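You operate a simulated robot arm through the tools that you are given. There is no shell and no other tool.

The job below is to be done with a simulated robot arm. You get a single attempt, and the scene is never put back.

## Task
Mist both tiles, then trail white slip along each guide line.
Fine: the slip bottle is back in its stand.

It is judged by the outcome, as a careful person would: the job done as asked, and still so three seconds after it is handed in. It fails if anything else is knocked over, pushed out of place, dropped, spilled or broken.

## Robot
A 6-joint arm with a two-finger gripper, fixed in place. Base frame: the origin is on the floor under the middle of its stand, x ahead of it, y to its left, z up; the work surface is at about z = 800. Units: mm, rad, N and s.
With the tool pointing down near the work surface it reaches from about 100 to 700 mm from the base axis. Its first joint turns from -1.152 to 1.152 rad. Payload 2.45 kg.
The tool frame sits at the grasp point between the pads (the TCP): z along the fingers, y along the line on which they close. The tips reach 30 mm beyond it. The gripper opens to 106 mm; its body begins 79 mm behind the TCP.
Orientation is that of the tool frame in the base frame, as a unit quaternion [w, x, y, z]. With the fingers straight down and closing along the base's y, the tool's x points along the base's -x, its y along +y and its z along -z.

## Interface
- The arm moves only by the tool drive_tool. Its argument "plan" is a list of rows, each a list of 6 numbers: the shift along the base's x, y, z in units of 30 mm (1.0 is 30 mm), then the turn, a rotation vector about the base's x, y, z in units of 4 degrees (1.0 is 4 degrees). In form: [[x, y, z, ax, ay, az], ...]. A call has 1 to 20 rows; each row shifts and turns the commanded pose from where the row before left it. "fingers" is the finger opening in mm, from 0 to 106, set as the call begins (left out, the last holds). A call with a number of a shift or a turn outside -1 to 1 is refused whole. A row lasts 0.2 s, in which the tool goes at most 50 mm and 0.15 rad; a call with a longer step from one row to the next is refused whole, and so is a gripper value outside its range. A pose out of reach is approached as far as the arm can. The call stops where the force on the tool passes 90 N (or 10 N more than at its start, if that is more) or the arm is blocked; 0.2 s more then pass. The fingers move at their own pace (about 153 mm/s each) and stop on an object; they squeeze with about 22 N. The grip force told is the motor's: it shows also when the fingers shut on nothing. Time passes only in rows, and 0.2 s behind the last, so rows that do not move let the fingers close. The reply holds the time, the measured pose of the TCP, the force on the tool along the base axes, the opening and the grip force, in the units named above and with some noise, with the torque about the TCP (base axes, N m) and any sound that the robot's microphone picked up.
- Cameras (640 x 400 px; columns grow to the right, rows downward): "scene" is fixed at [40.3, 397.1, 1426.2]; the picture's right is [-0.91, -0.42, 0.00], its down [-0.15, 0.31, -0.94] and it looks along [0.40, -0.85, -0.35] (base axes); focal length 265 px, centre (320, 200). "wrist" rides on the gripper at [76, -2, -106] in the tool frame; the picture's right is [0.02, 1.00, 0.00], its down [-0.78, 0.02, -0.62] and it looks along [-0.62, 0.01, 0.78] (tool axes); focal length 247 px, centre (320, 200). There is no depth. A picture from a camera that has moved, and an enlarged one, comes with that camera's place and axes in the base frame and with its lens.
- capture(camera): a new picture of that camera. The clock stands still meanwhile.
- close_up(camera, box): a new picture of the part [left, top, right, bottom] of that camera's present view, enlarged. The clock stands still meanwhile.
- hand_in(): hands the job in; it is judged then, once.

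Places have to be worked out from the pictures, the camera data and where the tool is seen. Open the gripper and draw the arm clear of the work before you hand the job in, unless the task says otherwise.

The tools are called after "Emit:" as a command line: name --pt "numbers of a row" for each row, then --argument value for the rest, lists and objects as JSON in quotes. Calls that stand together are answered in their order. drive_tool: Moves the arm, as the interface text tells. Its arguments: {"type":"object","properties":{"plan":{"type":"array"},"fingers":{"type":"number"}},"required":["plan"]} The other tools are called the same way: capture (camera) takes a picture; close_up (camera, box) takes an enlarged picture of a part of a camera's view; hand_in () hands the job in.

At the start:

```text
t: 0.0
eef_pos: [259.0, -80.6, 1356.4]
ee_rot: [0.0, 0.0, 1.0, 0.001]
wrist_force: [-0.7, 0.2, 0.2]
ft_torque: [0.04, -0.01, 0.01]
opening: 105.9
grasp_force: 0.0
```

scene: 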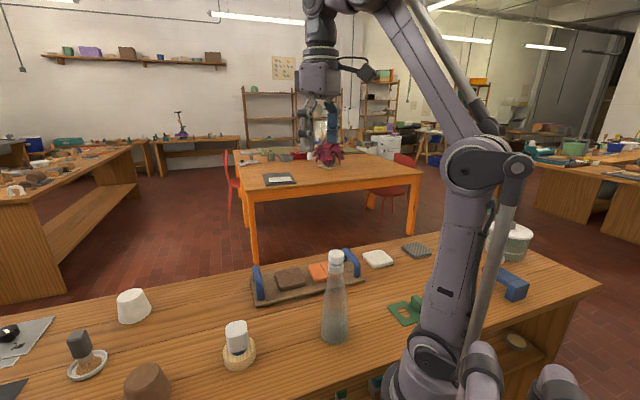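
wrist: 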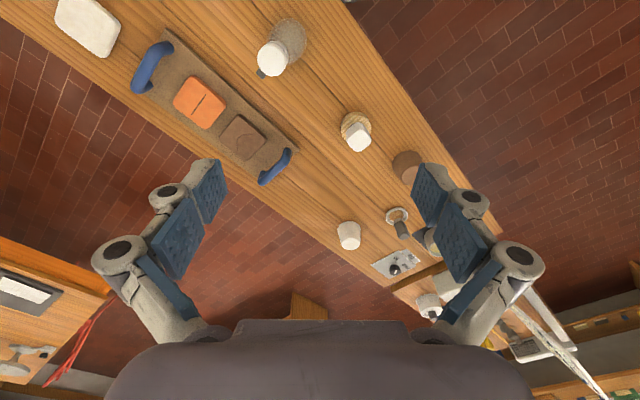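

I'll begin by looking closely at both camera views to identify the tiles, the mister and the slip bottle.

Emit:
close_up --camera "scene" --box '[200, 220, 440, 370]'

Emit:
close_up --camera "scene" --box '[0, 250, 240, 400]'

Emit:
close_up --camera "wrist" --box '[40, 0, 360, 200]'

Emit:
close_up --camera "wrist" --box '[300, 80, 540, 340]'

Emit:
close_up --camera "scene" --box '[360, 220, 600, 370]'

```text
2.67 times, centred on (320, 295) of scene
camera zoom: at [40.3, 397.1, 1426.2], right [-0.91, -0.42, 0.0], down [-0.15, 0.31, -0.94], along [0.4, -0.85, -0.35], focal length 706 px, centre (320, -53)
```

zoom: 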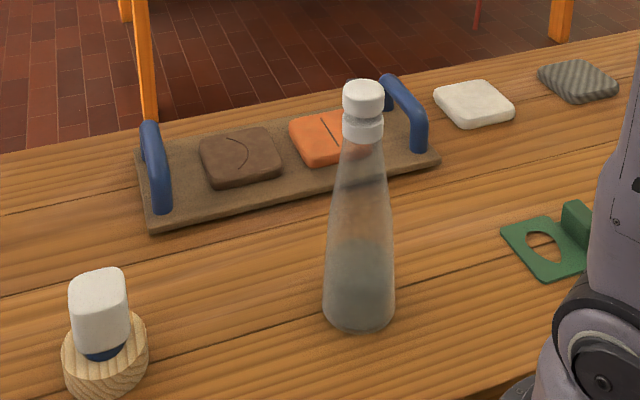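

```text
2.67 times, centred on (120, 325) of scene
camera zoom: at [40.3, 397.1, 1426.2], right [-0.91, -0.42, 0.0], down [-0.15, 0.31, -0.94], along [0.4, -0.85, -0.35], focal length 706 px, centre (853, -133)
```

zoom: 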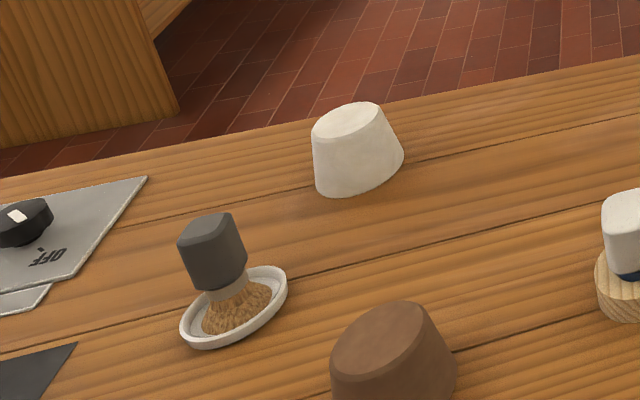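

```text
2.00 times, centred on (200, 100) of wrist
camera zoom: at [183.7, -80.0, 1463.1], right [-0.02, 1.0, 0.0], down [0.78, 0.02, 0.62], along [0.62, 0.01, -0.78], focal length 494 px, centre (560, 400)
```

zoom: 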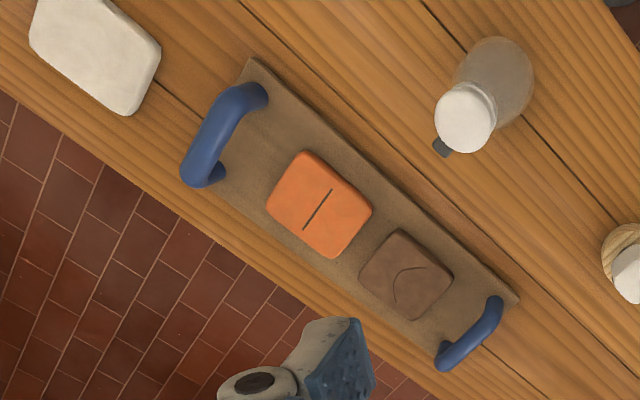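

```text
1.54 times, centred on (420, 210) of wrist
camera zoom: at [183.7, -80.0, 1463.1], right [-0.02, 1.0, 0.0], down [0.78, 0.02, 0.62], along [0.62, 0.01, -0.78], focal length 380 px, centre (166, 185)
```

zoom: 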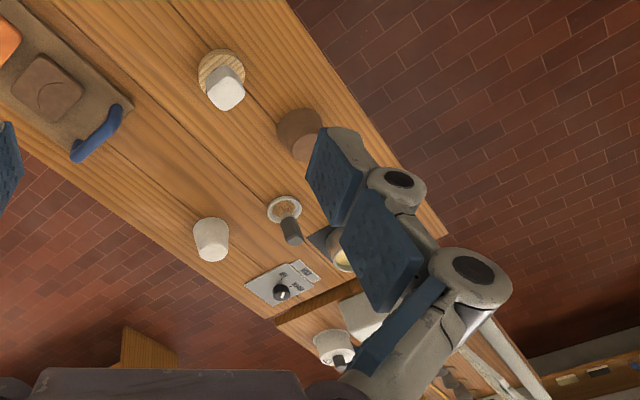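

```text
2.67 times, centred on (480, 295) of scene
camera zoom: at [40.3, 397.1, 1426.2], right [-0.91, -0.42, 0.0], down [-0.15, 0.31, -0.94], along [0.4, -0.85, -0.35], focal length 706 px, centre (-107, -53)
```

zoom: 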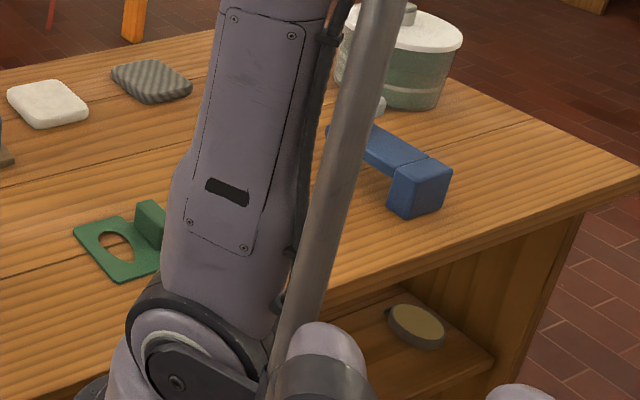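

Tiles sit on the handled board at roughly (380,-380) and (473,-289); the tall mister stands at about (245,-145) and the white slip bottle is nozzle-down in the wooden stand. I enlarge these to see how the mister head and slip bottle are built.

Emit:
close_up --camera "wrist" --box '[230, 0, 326, 90]'

Emit:
close_up --camera "scene" --box '[290, 240, 380, 350]'

Emit:
close_up --camera "scene" --box '[200, 300, 290, 380]'

Emit:
close_up --camera "scene" --box '[240, 240, 380, 320]'

Emit:
close_up --camera "wrist" --box '[320, 90, 420, 180]'

```text
4.44 times, centred on (278, 45) of wrist
camera zoom: at [183.7, -80.0, 1463.1], right [-0.02, 1.0, 0.0], down [0.78, 0.02, 0.62], along [0.62, 0.01, -0.78], focal length 1098 px, centre (507, 889)
```

zoom: 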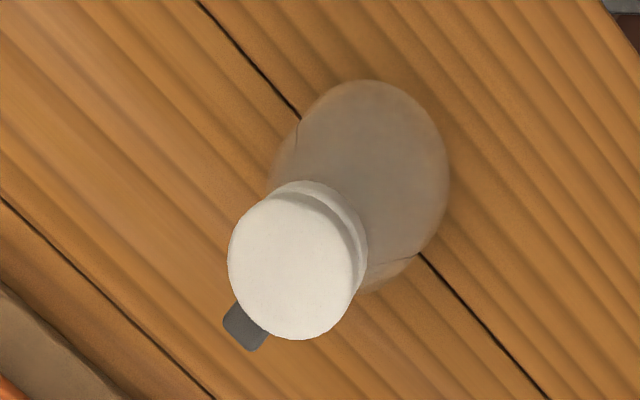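

```text
3.64 times, centred on (335, 295) of scene
camera zoom: at [40.3, 397.1, 1426.2], right [-0.91, -0.42, 0.0], down [-0.15, 0.31, -0.94], along [0.4, -0.85, -0.35], focal length 962 px, centre (266, -146)
```

zoom: 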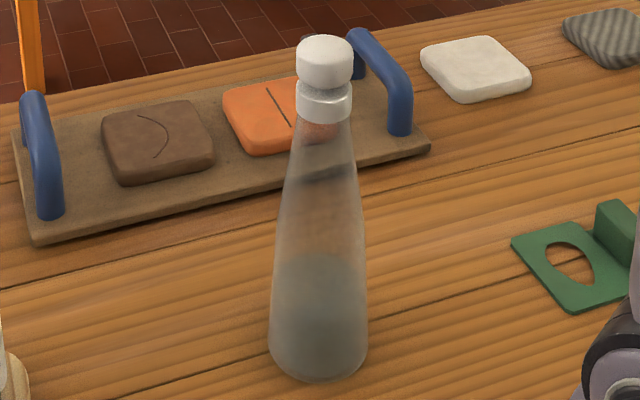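

```text
5.00 times, centred on (245, 340) of scene
camera zoom: at [40.3, 397.1, 1426.2], right [-0.91, -0.42, 0.0], down [-0.15, 0.31, -0.94], along [0.4, -0.85, -0.35], focal length 1323 px, centre (695, -500)
```

zoom: 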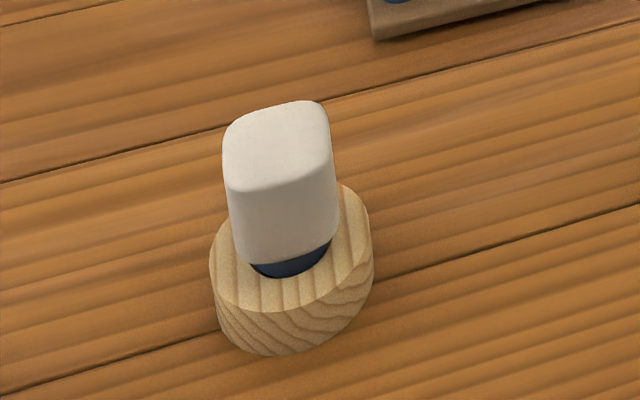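

```text
4.57 times, centred on (310, 280) of scene
camera zoom: at [40.3, 397.1, 1426.2], right [-0.91, -0.42, 0.0], down [-0.15, 0.31, -0.94], along [0.4, -0.85, -0.35], focal length 1209 px, centre (366, -166)
```

zoom: 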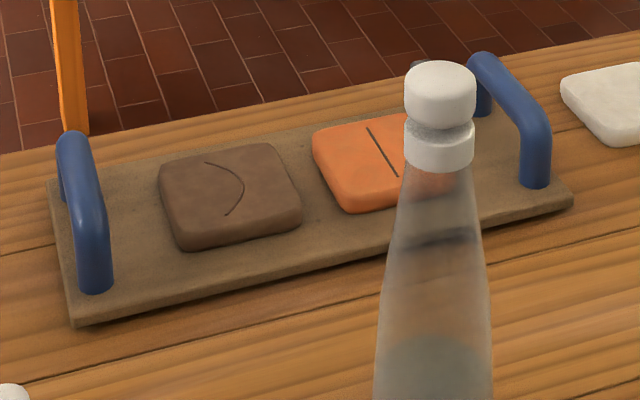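

```text
4.44 times, centred on (370, 135) of wrist
camera zoom: at [183.7, -80.0, 1463.1], right [-0.02, 1.0, 0.0], down [0.78, 0.02, 0.62], along [0.62, 0.01, -0.78], focal length 1098 px, centre (98, 489)
```

zoom: 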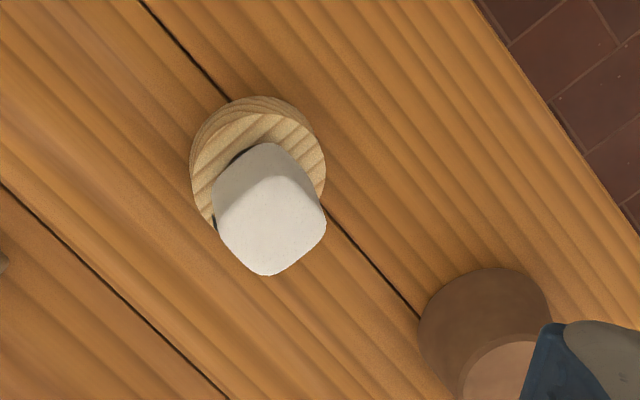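

The mister has a pressable white head with a small grey nozzle pointing towards the tiles; the slip bottle is a squarish squeeze body sitting tip-down at about (443,20), top near z≈895. I turn the tool about -44° and lower slightly to look at the mister head and tiles from behind the nozzle direction.

Emit:
drive_tool --pt "-0.18 -0.08 -0.4 0 0 -1" --pt "-0.18 -0.08 -0.4 0 0 -1" --pt "-0.18 -0.08 -0.4 0 0 -1" --pt "-0.18 -0.08 -0.4 0 0 -1" --pt "-0.18 -0.08 -0.4 0 0 -1" --pt "-0.18 -0.08 -0.4 0 0 -1" --pt "-0.18 -0.08 -0.4 0 0 -1" --pt "-0.18 -0.08 -0.4 0 0 -1" --pt "-0.18 -0.08 -0.4 0 0 -1" --pt "-0.18 -0.08 -0.4 0 0 -1" --pt "-0.18 -0.08 -0.4 0 0 -1" --fingers 106

Emit:
capture --camera "wrist"

Emit:
capture --camera "scene"

```text
t: 2.4
eef_pos: [200.0, -106.8, 1224.0]
ee_rot: [0.0, 0.376, 0.927, 0.001]
wrist_force: [-0.5, 0.5, -0.3]
ft_torque: [-0.02, 0.02, 0.03]
opening: 105.8
grasp_force: 0.1
```

```text
taken
camera wrist: at [144.8, -52.7, 1330.8], right [0.68, 0.73, 0.0], down [0.57, -0.53, 0.62], along [0.46, -0.42, -0.78], focal length 247 px, centre (320, 200)
```

wrist: 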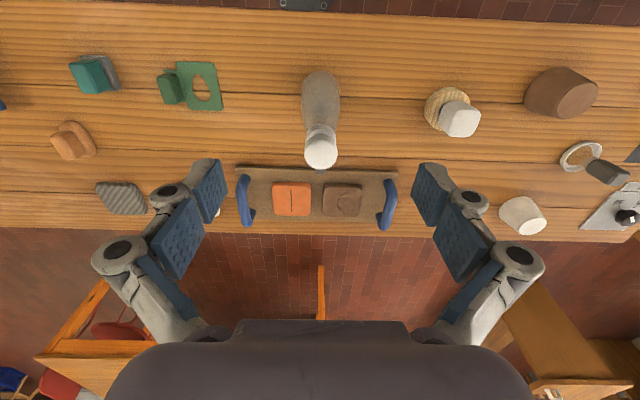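

```text
taken
```

scene: 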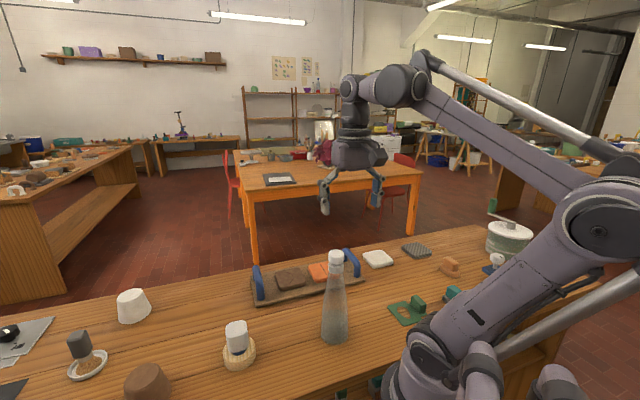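

The view is now aligned with the bench. I enlarge the mister head and the tiles in this view.

Emit:
close_up --camera "wrist" --box '[280, 60, 360, 180]'

Emit:
close_up --camera "wrist" --box '[230, 150, 402, 240]'

Emit:
close_up --camera "wrist" --box '[400, 60, 640, 240]'

Emit:
close_up --camera "wrist" --box '[0, 30, 240, 220]'

```text
3.33 times, centred on (320, 120) of wrist
camera zoom: at [144.8, -52.7, 1330.8], right [0.68, 0.73, 0.0], down [0.57, -0.53, 0.62], along [0.46, -0.42, -0.78], focal length 823 px, centre (320, 467)
```

zoom: 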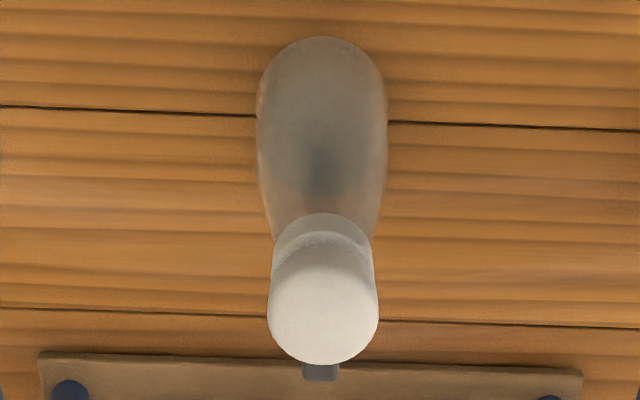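

```text
3.72 times, centred on (316, 195) of wrist
camera zoom: at [144.8, -52.7, 1330.8], right [0.68, 0.73, 0.0], down [0.57, -0.53, 0.62], along [0.46, -0.42, -0.78], focal length 919 px, centre (335, 219)
```

zoom: 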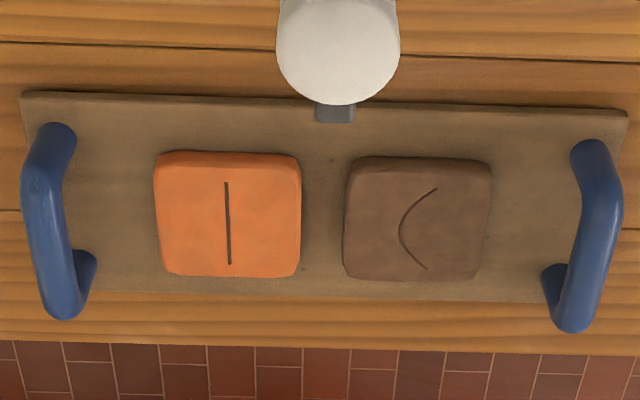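

```text
2.22 times, centred on (520, 150) of wrist
camera zoom: at [144.8, -52.7, 1330.8], right [0.68, 0.73, 0.0], down [0.57, -0.53, 0.62], along [0.46, -0.42, -0.78], focal length 549 px, centre (-124, 311)
```

zoom: 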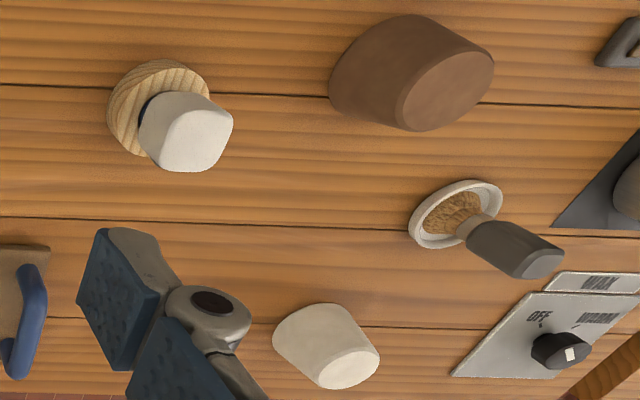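

```text
2.11 times, centred on (120, 125) of wrist
camera zoom: at [144.8, -52.7, 1330.8], right [0.68, 0.73, 0.0], down [0.57, -0.53, 0.62], along [0.46, -0.42, -0.78], focal length 520 px, centre (741, 358)
```

zoom: 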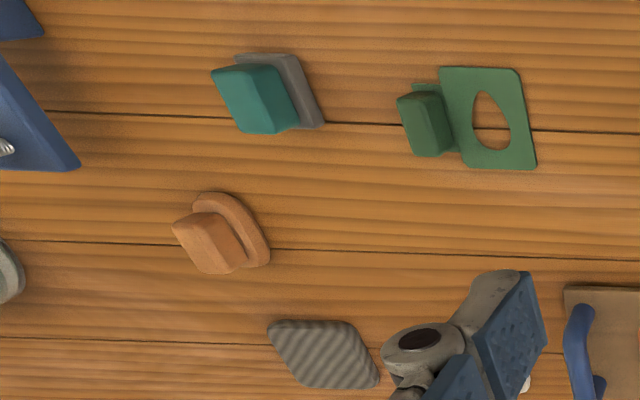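

Triangulating both views puts the mister cap top at about (246,-145,1070) with the nozzle facing between the two tiles. I close the fingers and move to just above the cap, still well clear (tips ~1110), then check alignment.

Emit:
drive_tool --pt "0.307 -0.253 -0.56 0 0 0" --pt "0.307 -0.253 -0.56 0 0 0" --pt "0.307 -0.253 -0.56 0 0 0" --pt "0.307 -0.253 -0.56 0 0 0" --pt "0.307 -0.253 -0.56 0 0 0" --fingers 0

Emit:
capture --camera "wrist"

Emit:
close_up --camera "scene" --box '[250, 180, 410, 280]'

```text
t: 3.6
eef_pos: [247.1, -144.0, 1139.3]
ee_rot: [-0.001, 0.375, 0.927, 0.0]
wrist_force: [0.5, 0.2, 0.2]
ft_torque: [0.04, 0.0, 0.02]
opening: 0.1
grasp_force: 21.9
```

```text
taken
camera wrist: at [190.4, -90.6, 1246.7], right [0.68, 0.73, 0.0], down [0.58, -0.53, 0.62], along [0.46, -0.42, -0.78], focal length 247 px, centre (320, 200)
```

wrist: 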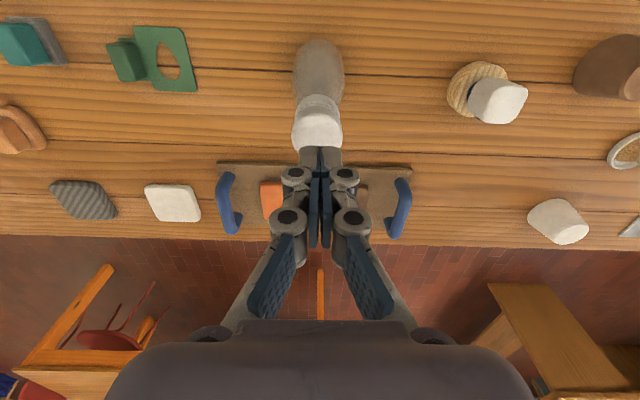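

```text
4.00 times, centred on (330, 230) of scene
camera zoom: at [40.3, 397.1, 1426.2], right [-0.91, -0.42, 0.0], down [-0.15, 0.31, -0.94], along [0.4, -0.85, -0.35], focal length 1058 px, centre (280, 80)
```

zoom: 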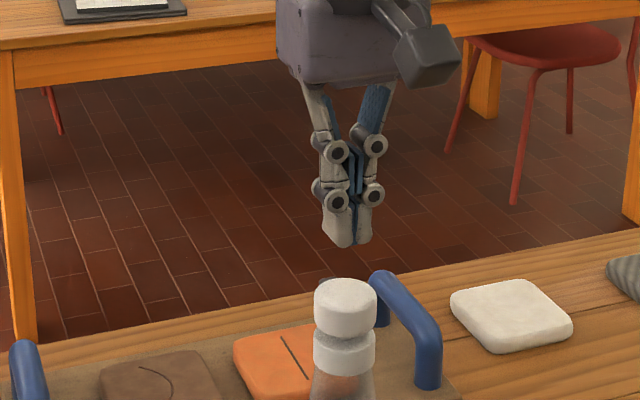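

The closed tips are centred over the cap with ~35 mm to spare. I descend in small steps to find the head's contact and spring.

Emit:
drive_tool --pt "-0.05 0.0 -0.3 0 0 0" --pt "0 0 -0.3 0 0 0" --pt "0 0 -0.3 0 0 0" --pt "0 0 -0.15 0 0 0" --pt "0 0 -0.1 0 0 0" --fingers 0

Emit:
close_up --camera "scene" --box '[250, 180, 410, 280]'

Emit:
close_up --camera "wrist" --box '[240, 60, 400, 200]'

```text
t: 4.8
eef_pos: [243.4, -142.9, 1106.8]
ee_rot: [0.001, 0.374, 0.927, 0.0]
wrist_force: [-0.7, 0.0, 0.1]
ft_torque: [0.02, -0.01, 0.01]
opening: 0.0
grasp_force: 22.3
```

```text
4.00 times, centred on (330, 230) of scene
camera zoom: at [40.3, 397.1, 1426.2], right [-0.91, -0.42, 0.0], down [-0.15, 0.31, -0.94], along [0.4, -0.85, -0.35], focal length 1058 px, centre (280, 80)
```

zoom: 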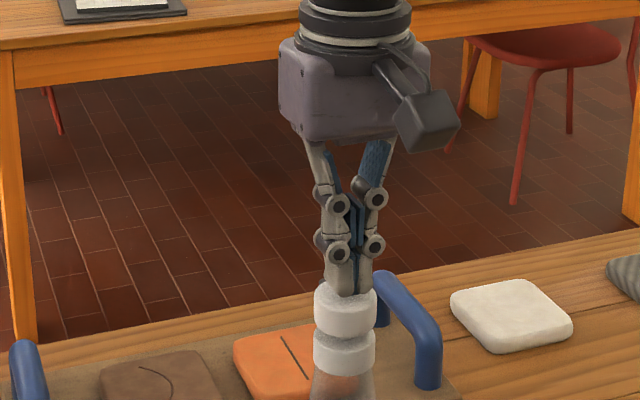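

```text
2.86 times, centred on (320, 130) of wrist
camera zoom: at [188.9, -90.9, 1212.3], right [0.68, 0.73, 0.0], down [0.58, -0.53, 0.62], along [0.46, -0.42, -0.78], focal length 706 px, centre (320, 400)
```

zoom: 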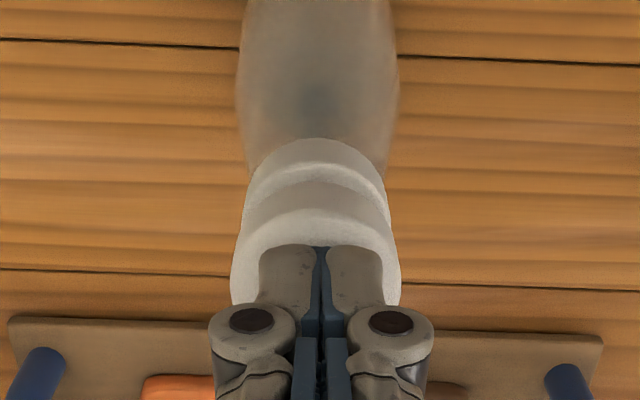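

Tips are about 7 mm above the cap, well centred. I press down gently in 3 mm steps and read the force and sound.

Emit:
drive_tool --pt "0.03 -0.03 -0.1 0 0 0" --pt "0 0 -0.1 0 0 0" --pt "0 0 -0.1 0 0 0" --pt "0 0 -0.07 0 0 0" --fingers 0

Emit:
close_up --camera "scene" --box '[230, 200, 410, 320]'

```text
t: 5.8
eef_pos: [245.3, -144.6, 1095.5]
ee_rot: [0.0, 0.375, 0.927, 0.0]
wrist_force: [-0.7, -0.7, 2.5]
ft_torque: [-0.03, 0.0, -0.02]
opening: 0.0
grasp_force: 22.4
heard: click
```

```text
3.33 times, centred on (320, 260) of scene
camera zoom: at [40.2, 397.1, 1426.2], right [-0.91, -0.42, 0.0], down [-0.15, 0.31, -0.94], along [0.4, -0.85, -0.35], focal length 882 px, centre (320, 0)
```

zoom: 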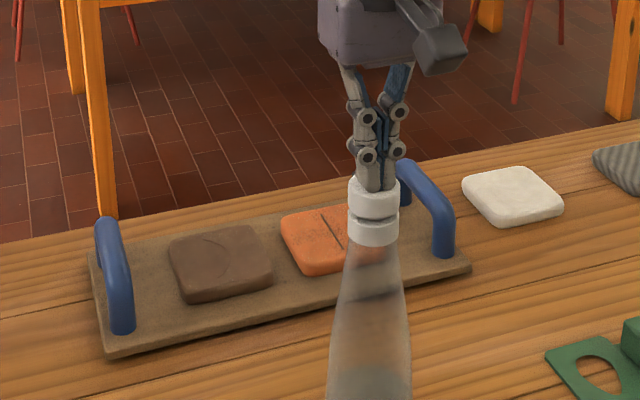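

A click was heard at a light 2.5 N and the tiles' surface looks changed. I zoom in on the tiles to check for mist.

Emit:
close_up --camera "scene" --box '[270, 255, 350, 305]'

Emit:
close_up --camera "wrist" --box '[220, 130, 420, 250]'

```text
8.00 times, centred on (310, 280) of scene
camera zoom: at [40.2, 397.1, 1426.2], right [-0.91, -0.42, 0.0], down [-0.15, 0.31, -0.94], along [0.4, -0.85, -0.35], focal length 2116 px, centre (400, -440)
```

zoom: 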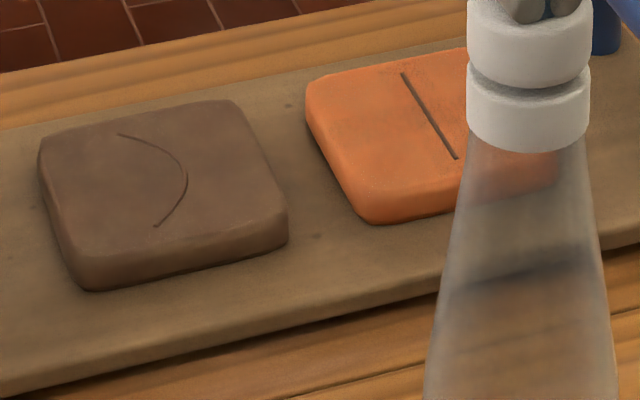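

```text
3.20 times, centred on (320, 190) of wrist
camera zoom: at [190.0, -91.6, 1201.5], right [0.68, 0.73, 0.0], down [0.58, -0.53, 0.62], along [0.46, -0.42, -0.78], focal length 790 px, centre (320, 232)
```

zoom: 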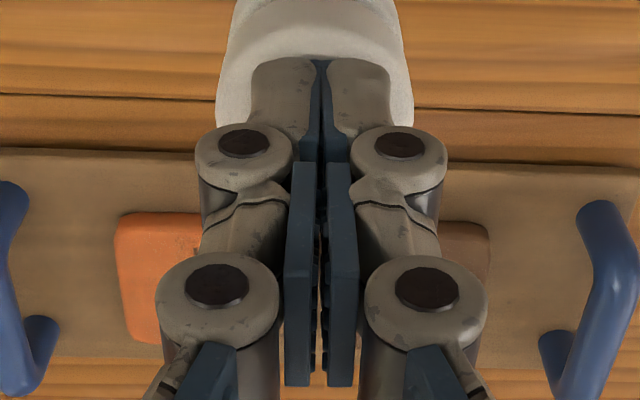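

No definite wetness yet; the click may be first contact. I press a bit deeper, watching force.

Emit:
drive_tool --pt "0 0 -0.1 0 0 0" --pt "0 0 -0.1 0 0 0" --pt "0 0 -0.1 0 0 0" --fingers 0

Emit:
close_up --camera "scene" --box '[230, 200, 410, 320]'

Emit:
close_up --camera "scene" --box '[270, 255, 350, 305]'

```text
t: 6.6
eef_pos: [244.4, -144.4, 1088.0]
ee_rot: [0.0, 0.375, 0.927, 0.0]
wrist_force: [-1.4, -0.2, 64.7]
ft_torque: [-0.26, -0.12, 0.04]
opening: 5.8
grasp_force: 22.2
```

```text
3.33 times, centred on (320, 260) of scene
camera zoom: at [39.7, 397.4, 1426.1], right [-0.91, -0.42, 0.0], down [-0.15, 0.31, -0.94], along [0.4, -0.85, -0.34], focal length 882 px, centre (320, 0)
```

zoom: 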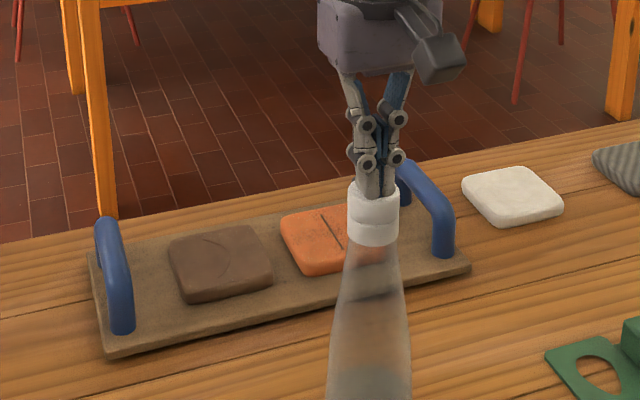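

```text
8.00 times, centred on (310, 280) of scene
camera zoom: at [39.7, 397.4, 1426.1], right [-0.91, -0.42, 0.0], down [-0.15, 0.31, -0.94], along [0.4, -0.85, -0.34], focal length 2116 px, centre (400, -440)
```

zoom: 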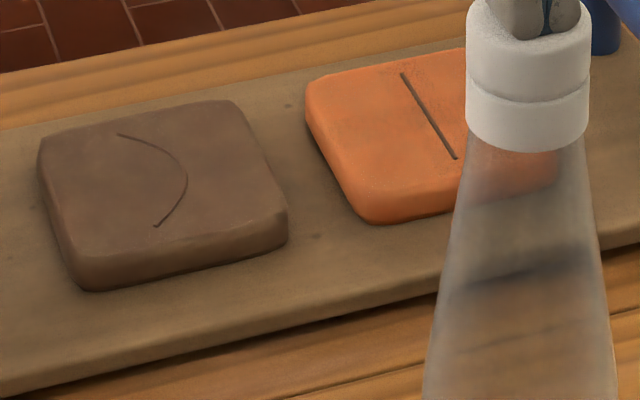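

The head bottomed out at ~65 N with an 8 mm stroke. I compare the same enlarged box as before to see if the tiles have darkened.

Emit:
close_up --camera "scene" --box '[240, 240, 380, 320]'

Emit:
capture --camera "scene"

```text
4.57 times, centred on (310, 280) of scene
camera zoom: at [39.7, 397.4, 1426.1], right [-0.91, -0.42, 0.0], down [-0.15, 0.31, -0.94], along [0.4, -0.85, -0.34], focal length 1209 px, centre (366, -166)
```

zoom: 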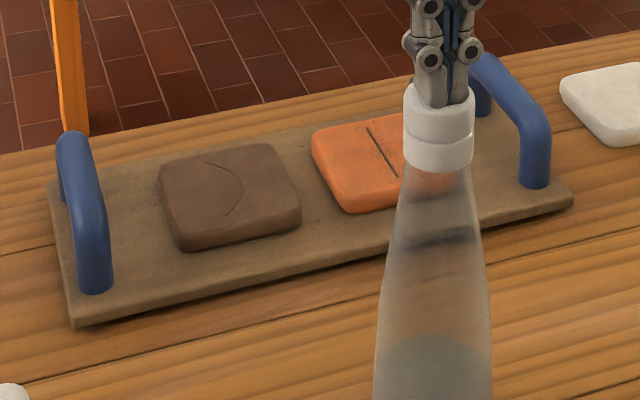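

```text
taken
```

scene: 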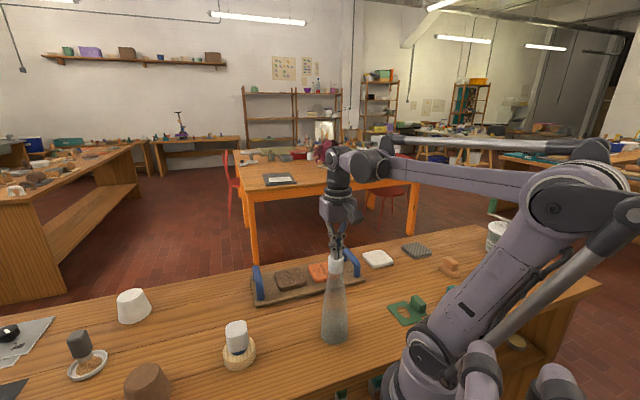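

The guide lines look slightly fainter/tiles slightly darker, which may be wetness. I release the head and go back to the earlier viewing pose for a like-for-like comparison.

Emit:
drive_tool --pt "0 0 0.2 0 0 0" --pt "0 0 0.5 0 0 0" --pt "-0.3 0.25 0.75 0 0 0" --pt "-0.3 0.25 0.75 0 0 0" --pt "-0.3 0.25 0.75 0 0 0" --pt "-0.3 0.25 0.79 0 0 0" --pt "-0.3 0.25 0.79 0 0 0" --fingers 0

Emit:
close_up --camera "wrist" --box '[230, 150, 402, 240]'

Emit:
close_up --camera "scene" --box '[240, 240, 380, 320]'

Emit:
close_up --camera "wrist" --box '[280, 60, 360, 180]'

```text
t: 8.2
eef_pos: [200.3, -106.8, 1221.6]
ee_rot: [0.0, 0.375, 0.927, 0.0]
wrist_force: [-1.0, 0.8, 1.1]
ft_torque: [0.03, 0.03, 0.04]
opening: 0.1
grasp_force: 22.3
```

```text
3.72 times, centred on (316, 195) of wrist
camera zoom: at [144.3, -54.2, 1328.4], right [0.68, 0.73, 0.0], down [0.58, -0.53, 0.62], along [0.46, -0.42, -0.78], focal length 919 px, centre (335, 219)
```

zoom: 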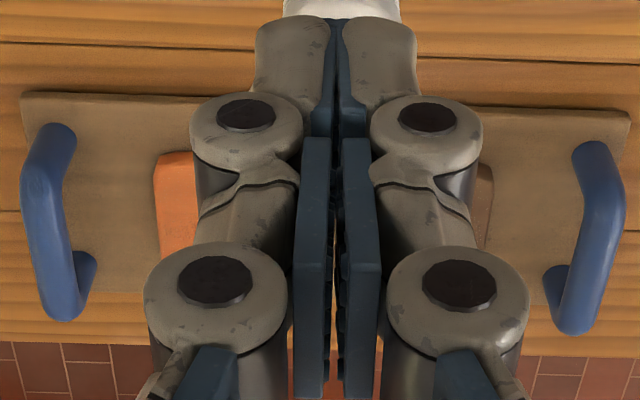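

```text
4.57 times, centred on (310, 280) of scene
camera zoom: at [40.2, 397.1, 1426.2], right [-0.91, -0.42, 0.0], down [-0.15, 0.31, -0.94], along [0.4, -0.85, -0.35], focal length 1209 px, centre (366, -166)
```

zoom: 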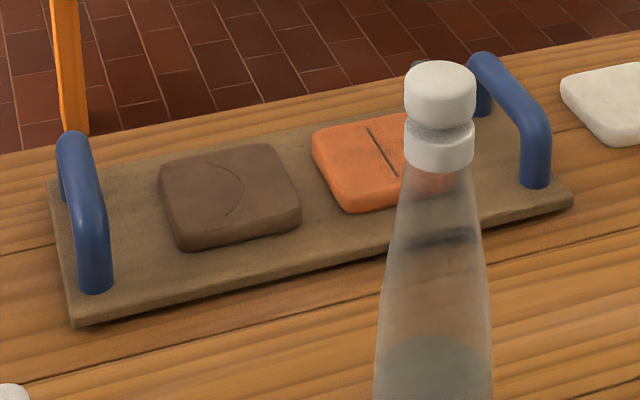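

```text
3.33 times, centred on (320, 120) of wrist
camera zoom: at [144.3, -54.2, 1328.4], right [0.68, 0.73, 0.0], down [0.58, -0.53, 0.62], along [0.46, -0.42, -0.78], focal length 823 px, centre (320, 467)
```

zoom: 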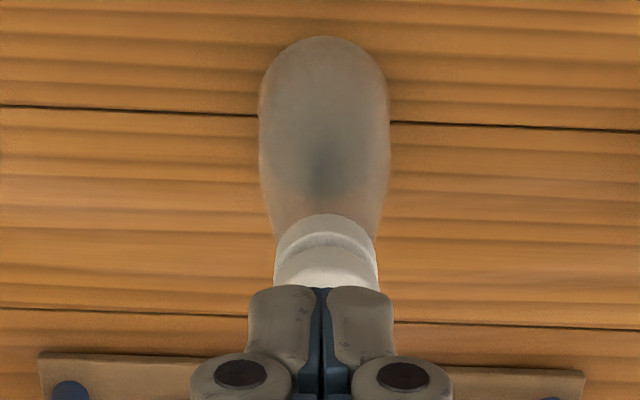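

The bottle is unmoved and the head sprang back. I open the fingers so the wrist camera can see the tiles.

Emit:
drive_tool --pt "0 0 0.08 0 0 0" --pt "0 0 0 0 0 0" --pt "0 0 0 0 0 0" --fingers 106

Emit:
close_up --camera "wrist" --box '[230, 150, 402, 240]'

Emit:
close_up --camera "wrist" --box '[262, 170, 382, 230]'

```text
t: 9.0
eef_pos: [200.1, -106.9, 1224.8]
ee_rot: [0.0, 0.375, 0.927, 0.0]
wrist_force: [0.8, 0.1, -0.6]
ft_torque: [0.01, 0.02, 0.0]
opening: 105.8
grasp_force: 0.1
```

```text
3.72 times, centred on (316, 195) of wrist
camera zoom: at [144.6, -54.4, 1331.0], right [0.68, 0.73, 0.0], down [0.58, -0.53, 0.62], along [0.46, -0.42, -0.78], focal length 919 px, centre (335, 219)
```

zoom: 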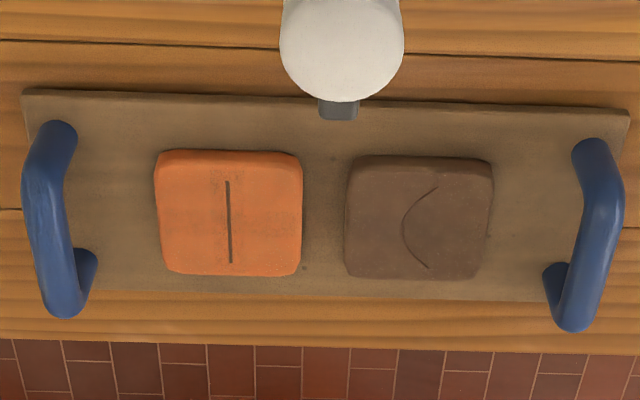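

```text
5.33 times, centred on (322, 200) of wrist
camera zoom: at [144.6, -54.4, 1331.0], right [0.68, 0.73, 0.0], down [0.58, -0.53, 0.62], along [0.46, -0.42, -0.78], focal length 1317 px, centre (309, 200)
```

zoom: 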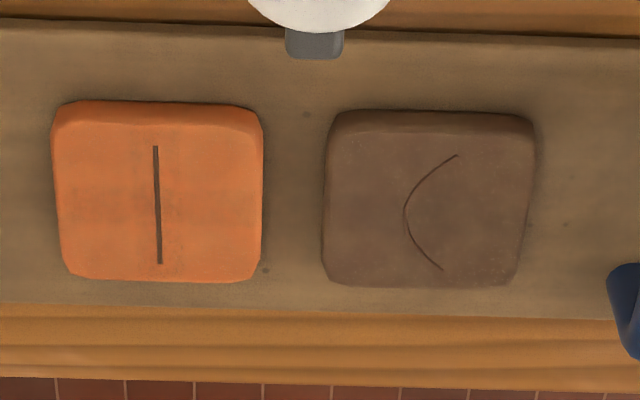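

Hard to judge by eye yet. I take higher-magnification reference pictures of each tile from this pose before a second press.

Emit:
close_up --camera "wrist" --box '[266, 184, 316, 216]'

Emit:
close_up --camera "wrist" --box '[318, 184, 368, 216]'

Emit:
close_up --camera "scene" --box '[270, 255, 350, 305]'

Emit:
capture --camera "wrist"

```text
12.50 times, centred on (291, 200) of wrist
camera zoom: at [144.6, -54.4, 1331.0], right [0.68, 0.73, 0.0], down [0.58, -0.53, 0.62], along [0.46, -0.42, -0.78], focal length 3087 px, centre (682, 200)
```

zoom: 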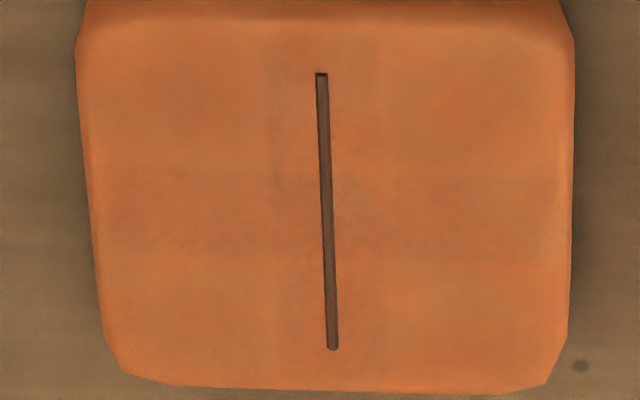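

```text
12.50 times, centred on (343, 200) of wrist
camera zoom: at [144.6, -54.4, 1331.0], right [0.68, 0.73, 0.0], down [0.58, -0.53, 0.62], along [0.46, -0.42, -0.78], focal length 3087 px, centre (32, 200)
```

zoom: 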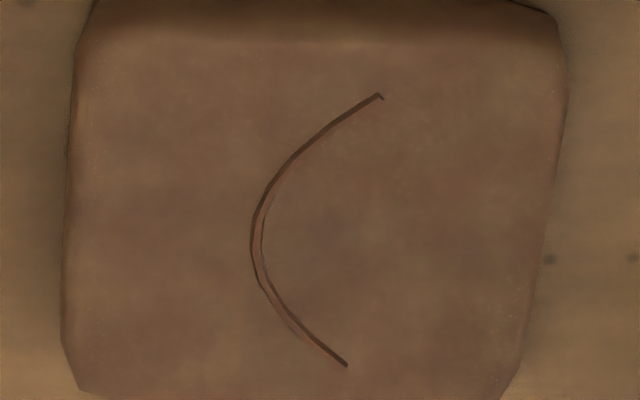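

```text
8.00 times, centred on (310, 280) of scene
camera zoom: at [40.3, 397.1, 1426.2], right [-0.91, -0.42, 0.0], down [-0.15, 0.31, -0.94], along [0.4, -0.85, -0.35], focal length 2116 px, centre (400, -440)
```

zoom: 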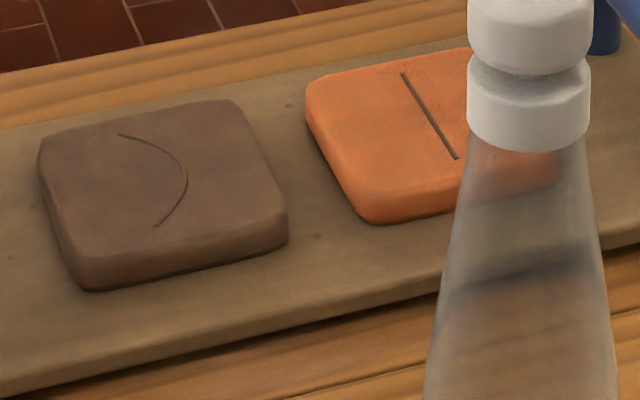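

```text
taken
camera wrist: at [144.6, -54.4, 1331.0], right [0.68, 0.73, 0.0], down [0.58, -0.53, 0.62], along [0.46, -0.42, -0.78], focal length 247 px, centre (320, 200)
```

wrist: 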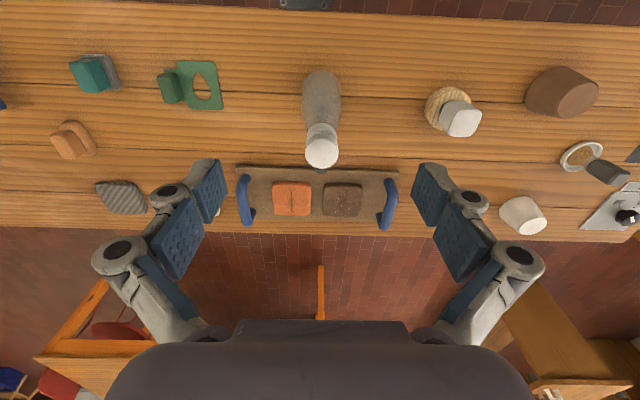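

In the full view both tiles now look darker and mottled compared with the first capture, suggesting one puff landed. To be sure they are properly misted I'll do a second controlled press and compare again.

Emit:
drive_tool --pt "0.3 -0.25 -0.55 0 0 0" --pt "0.3 -0.25 -0.75 0 0 0" --pt "0.3 -0.25 -0.75 0 0 0" --pt "0.3 -0.25 -0.75 0 0 0" --pt "0.3 -0.25 -0.75 0 0 0" --pt "0.03 -0.02 -0.4 0 0 0" --pt "0 0 -0.1 0 0 0" --fingers 0

Emit:
drive_tool --pt "0 0 -0.1 0 0 0" --pt "0 0 -0.1 0 0 0" --fingers 0

Emit:
capture --camera "scene"

```text
t: 10.6
eef_pos: [245.4, -145.5, 1102.2]
ee_rot: [0.0, 0.375, 0.927, 0.0]
wrist_force: [0.2, 0.3, 0.4]
ft_torque: [-0.01, -0.02, -0.02]
opening: 0.0
grasp_force: 22.1
```

```text
t: 11.2
eef_pos: [245.2, -145.1, 1096.4]
ee_rot: [0.0, 0.375, 0.927, -0.001]
wrist_force: [-0.2, 1.2, 1.8]
ft_torque: [0.01, 0.05, 0.03]
opening: 0.0
grasp_force: 21.8
```

```text
taken
```

scene: 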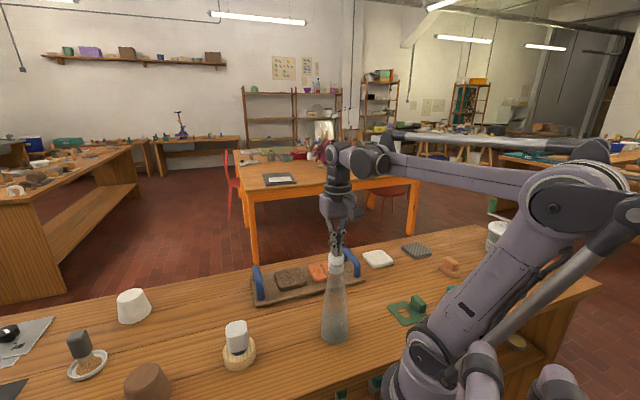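

No click at 1096.4 yet. I press another 2 mm steps to reach the click point.

Emit:
drive_tool --pt "0 0 -0.06 0 0 0" --fingers 0

Emit:
drive_tool --pt "0 0 -0.06 0 0 0" --fingers 0

Emit:
close_up --camera "scene" --box '[240, 240, 380, 320]'

```text
t: 11.6
eef_pos: [245.7, -146.3, 1094.9]
ee_rot: [0.0, 0.374, 0.927, -0.001]
wrist_force: [-1.1, 1.3, 3.1]
ft_torque: [-0.02, 0.03, 0.02]
opening: 0.0
grasp_force: 22.0
heard: click
```

```text
t: 12.0
eef_pos: [246.0, -145.9, 1092.8]
ee_rot: [0.001, 0.374, 0.927, 0.0]
wrist_force: [-0.7, 1.2, 4.0]
ft_torque: [0.01, 0.01, -0.04]
opening: 0.0
grasp_force: 22.5
```

```text
4.57 times, centred on (310, 280) of scene
camera zoom: at [40.2, 397.1, 1426.2], right [-0.91, -0.42, 0.0], down [-0.15, 0.31, -0.94], along [0.4, -0.85, -0.35], focal length 1209 px, centre (366, -166)
```

zoom: 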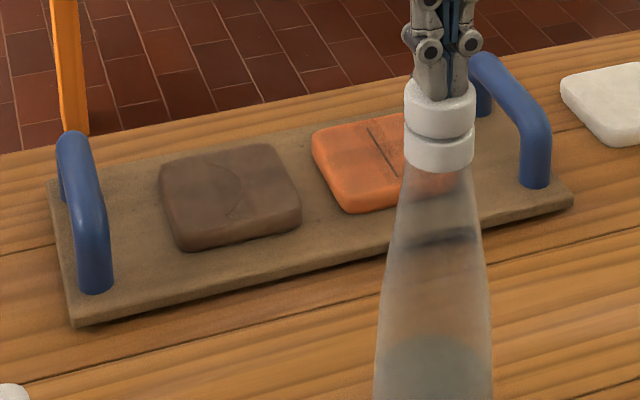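

The click is the pump's puff, and both tiles darkened further – each press adds moisture. I lift and inspect from the reference pose to judge how damp and how even they are.

Emit:
drive_tool --pt "0 0 0.2 0 0 0" --pt "0 0 0.6 0 0 0" --pt "-0.3 0.25 0.75 0 0 0" --pt "-0.3 0.25 0.75 0 0 0" --pt "-0.3 0.25 0.75 0 0 0" --pt "-0.3 0.25 0.75 0 0 0" --pt "-0.33 0.28 0.56 0 0 0" --fingers 0

Emit:
drive_tool --pt "0 0 0 0 0 0" --pt "0 0 0 0 0 0" --fingers 106

Emit:
capture --camera "wrist"

Emit:
close_up --camera "wrist" --box '[230, 150, 402, 240]'

Emit:
close_up --camera "wrist" --box '[266, 184, 316, 216]'

Emit:
close_up --camera "wrist" --box '[318, 184, 368, 216]'

Emit:
close_up --camera "scene" --box '[240, 240, 380, 320]'

```text
t: 13.6
eef_pos: [201.7, -107.0, 1224.0]
ee_rot: [0.0, 0.374, 0.927, -0.001]
wrist_force: [0.7, 0.1, 0.8]
ft_torque: [-0.01, -0.05, -0.02]
opening: 0.1
grasp_force: 21.9
```

```text
t: 14.2
eef_pos: [199.7, -106.6, 1223.5]
ee_rot: [0.001, 0.374, 0.927, 0.0]
wrist_force: [0.2, 0.1, -0.6]
ft_torque: [0.0, 0.01, 0.02]
opening: 105.9
grasp_force: 0.0
```

```text
taken
camera wrist: at [144.9, -53.8, 1330.4], right [0.68, 0.73, 0.0], down [0.58, -0.53, 0.62], along [0.46, -0.42, -0.78], focal length 247 px, centre (320, 200)
```

wrist: 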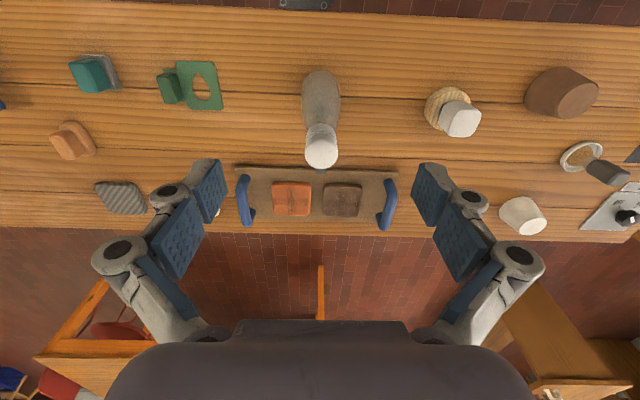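

```text
3.72 times, centred on (316, 195) of wrist
camera zoom: at [144.9, -53.8, 1330.4], right [0.68, 0.73, 0.0], down [0.58, -0.53, 0.62], along [0.46, -0.42, -0.78], focal length 919 px, centre (335, 219)
```

zoom: 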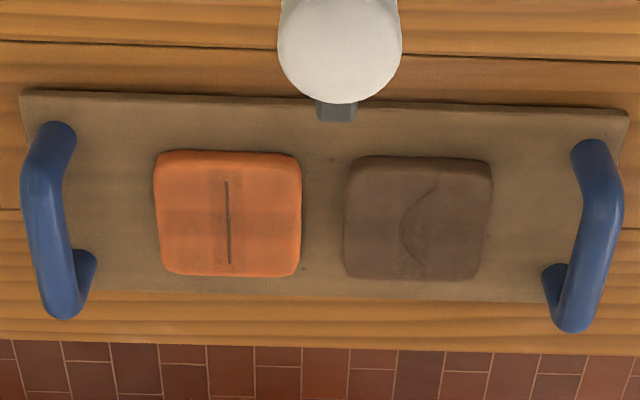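

```text
12.50 times, centred on (291, 200) of wrist
camera zoom: at [144.9, -53.8, 1330.4], right [0.68, 0.73, 0.0], down [0.58, -0.53, 0.62], along [0.46, -0.42, -0.78], focal length 3087 px, centre (682, 200)
```

zoom: 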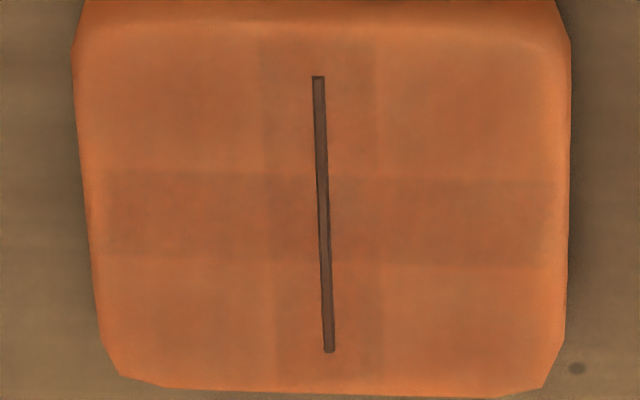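

```text
12.50 times, centred on (343, 200) of wrist
camera zoom: at [144.9, -53.8, 1330.4], right [0.68, 0.73, 0.0], down [0.58, -0.53, 0.62], along [0.46, -0.42, -0.78], focal length 3087 px, centre (32, 200)
```

zoom: 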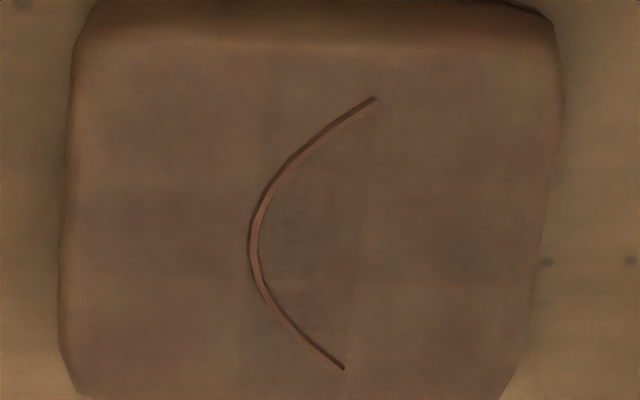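

```text
4.57 times, centred on (310, 280) of scene
camera zoom: at [40.3, 397.1, 1426.2], right [-0.91, -0.42, 0.0], down [-0.15, 0.31, -0.94], along [0.4, -0.85, -0.35], focal length 1209 px, centre (366, -166)
```

zoom: 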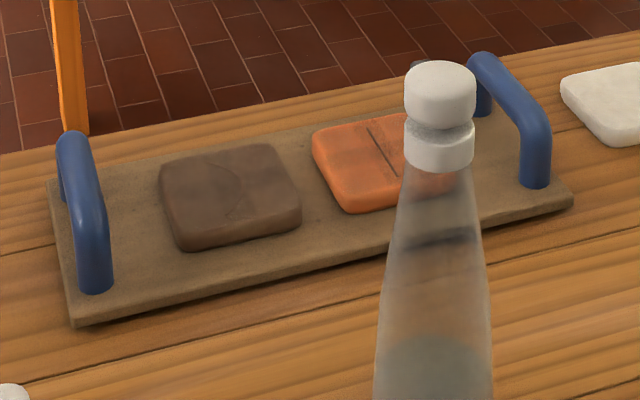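

Each tile now shows an even overlay of damp patches (the darker cross is their overlap), so the puffs cover both tiles fully. I give one more puff for a safely even damp surface, using the same depth, then lift away.

Emit:
drive_tool --pt "0.3 -0.25 -0.55 0 0 0" --pt "0.3 -0.25 -0.75 0 0 0" --pt "0.3 -0.25 -0.75 0 0 0" --pt "0.3 -0.25 -0.75 0 0 0" --pt "0.3 -0.25 -0.75 0 0 0" --pt "0.03 -0.02 -0.4 0 0 0" --pt "0 0 -0.1 0 0 0" --pt "0 0 -0.1 0 0 0" --pt "0 0 -0.1 0 0 0" --pt "0 0 -0.08 0 0 0" --fingers 0

Emit:
close_up --camera "scene" --box '[240, 240, 380, 320]'

```text
t: 16.4
eef_pos: [247.0, -144.7, 1093.6]
ee_rot: [-0.001, 0.375, 0.927, 0.0]
wrist_force: [0.4, -0.1, 2.0]
ft_torque: [0.0, -0.05, 0.05]
opening: 0.0
grasp_force: 22.3
heard: click
```

```text
4.57 times, centred on (310, 280) of scene
camera zoom: at [40.3, 397.1, 1426.2], right [-0.91, -0.42, 0.0], down [-0.15, 0.31, -0.94], along [0.4, -0.85, -0.35], focal length 1209 px, centre (366, -166)
```

zoom: 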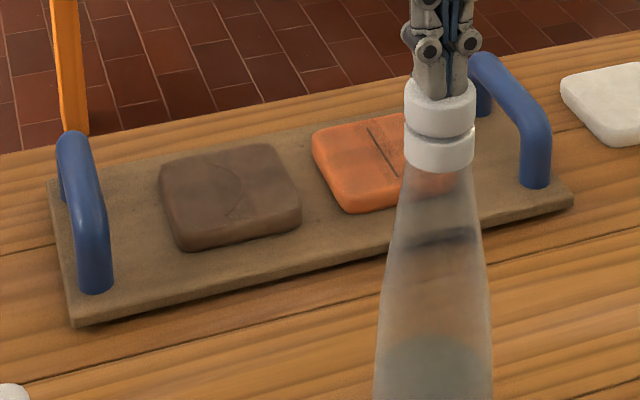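

The appearance has levelled off – both tiles are evenly damp, so misting is done. I lift clear of the mister and move over to look at the slip bottle in its stand from closer up.

Emit:
drive_tool --pt "0 0 0.3 0 0 0" --pt "0 0 0.9 0 0 0" --pt "0 0 0.9 0 0 0" --pt "0.347 0.82 -0.3 0 0 0" --pt "0.347 0.82 -0.49 0 0 0" --pt "0.347 0.82 -0.49 0 0 0" --pt "0.347 0.82 -0.49 0 0 0" --pt "0.347 0.82 -0.49 0 0 0" --pt "0.347 0.82 -0.49 0 0 0" --pt "0.347 0.82 -0.49 0 0 0" --pt "0.347 0.82 -0.49 0 0 0" --pt "0.347 0.82 -0.49 0 0 0" --pt "0.347 0.82 -0.49 0 0 0" --fingers 0

Emit:
drive_tool --pt "0 0 0 0 0 0" --pt "0 0 0 0 0 0" --fingers 106

Emit:
capture --camera "wrist"

Emit:
capture --camera "scene"

```text
t: 19.2
eef_pos: [349.9, 100.3, 1015.5]
ee_rot: [0.0, 0.375, 0.927, 0.001]
wrist_force: [0.4, 0.4, 0.4]
ft_torque: [0.0, -0.01, 0.0]
opening: 0.0
grasp_force: 22.3
```

```text
t: 19.8
eef_pos: [349.3, 98.7, 1014.4]
ee_rot: [0.0, 0.375, 0.927, 0.0]
wrist_force: [0.4, 0.1, 0.0]
ft_torque: [0.02, 0.03, 0.0]
opening: 106.0
grasp_force: 0.0
```

```text
taken
camera wrist: at [294.3, 153.0, 1122.3], right [0.68, 0.73, 0.0], down [0.57, -0.53, 0.62], along [0.46, -0.42, -0.78], focal length 247 px, centre (320, 200)
```

wrist: 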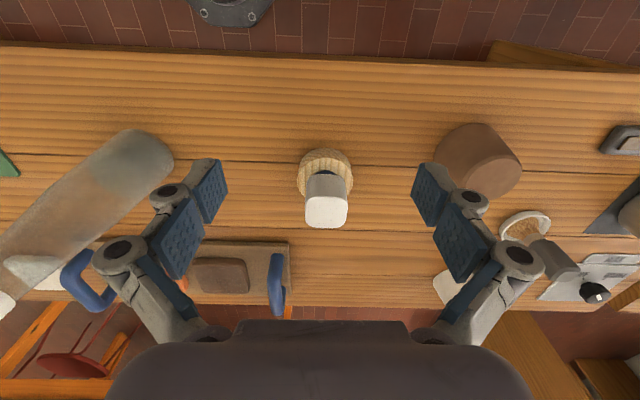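

```text
taken
```

scene: 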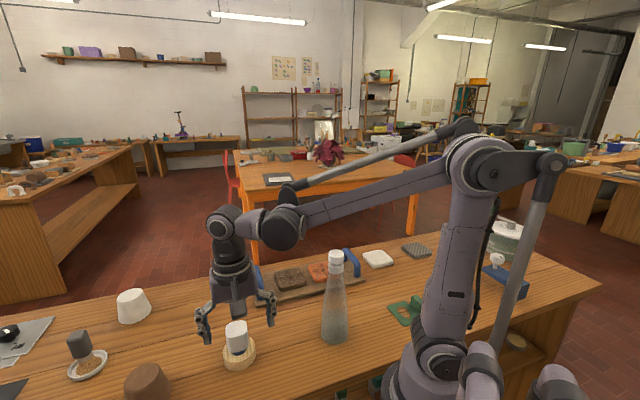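

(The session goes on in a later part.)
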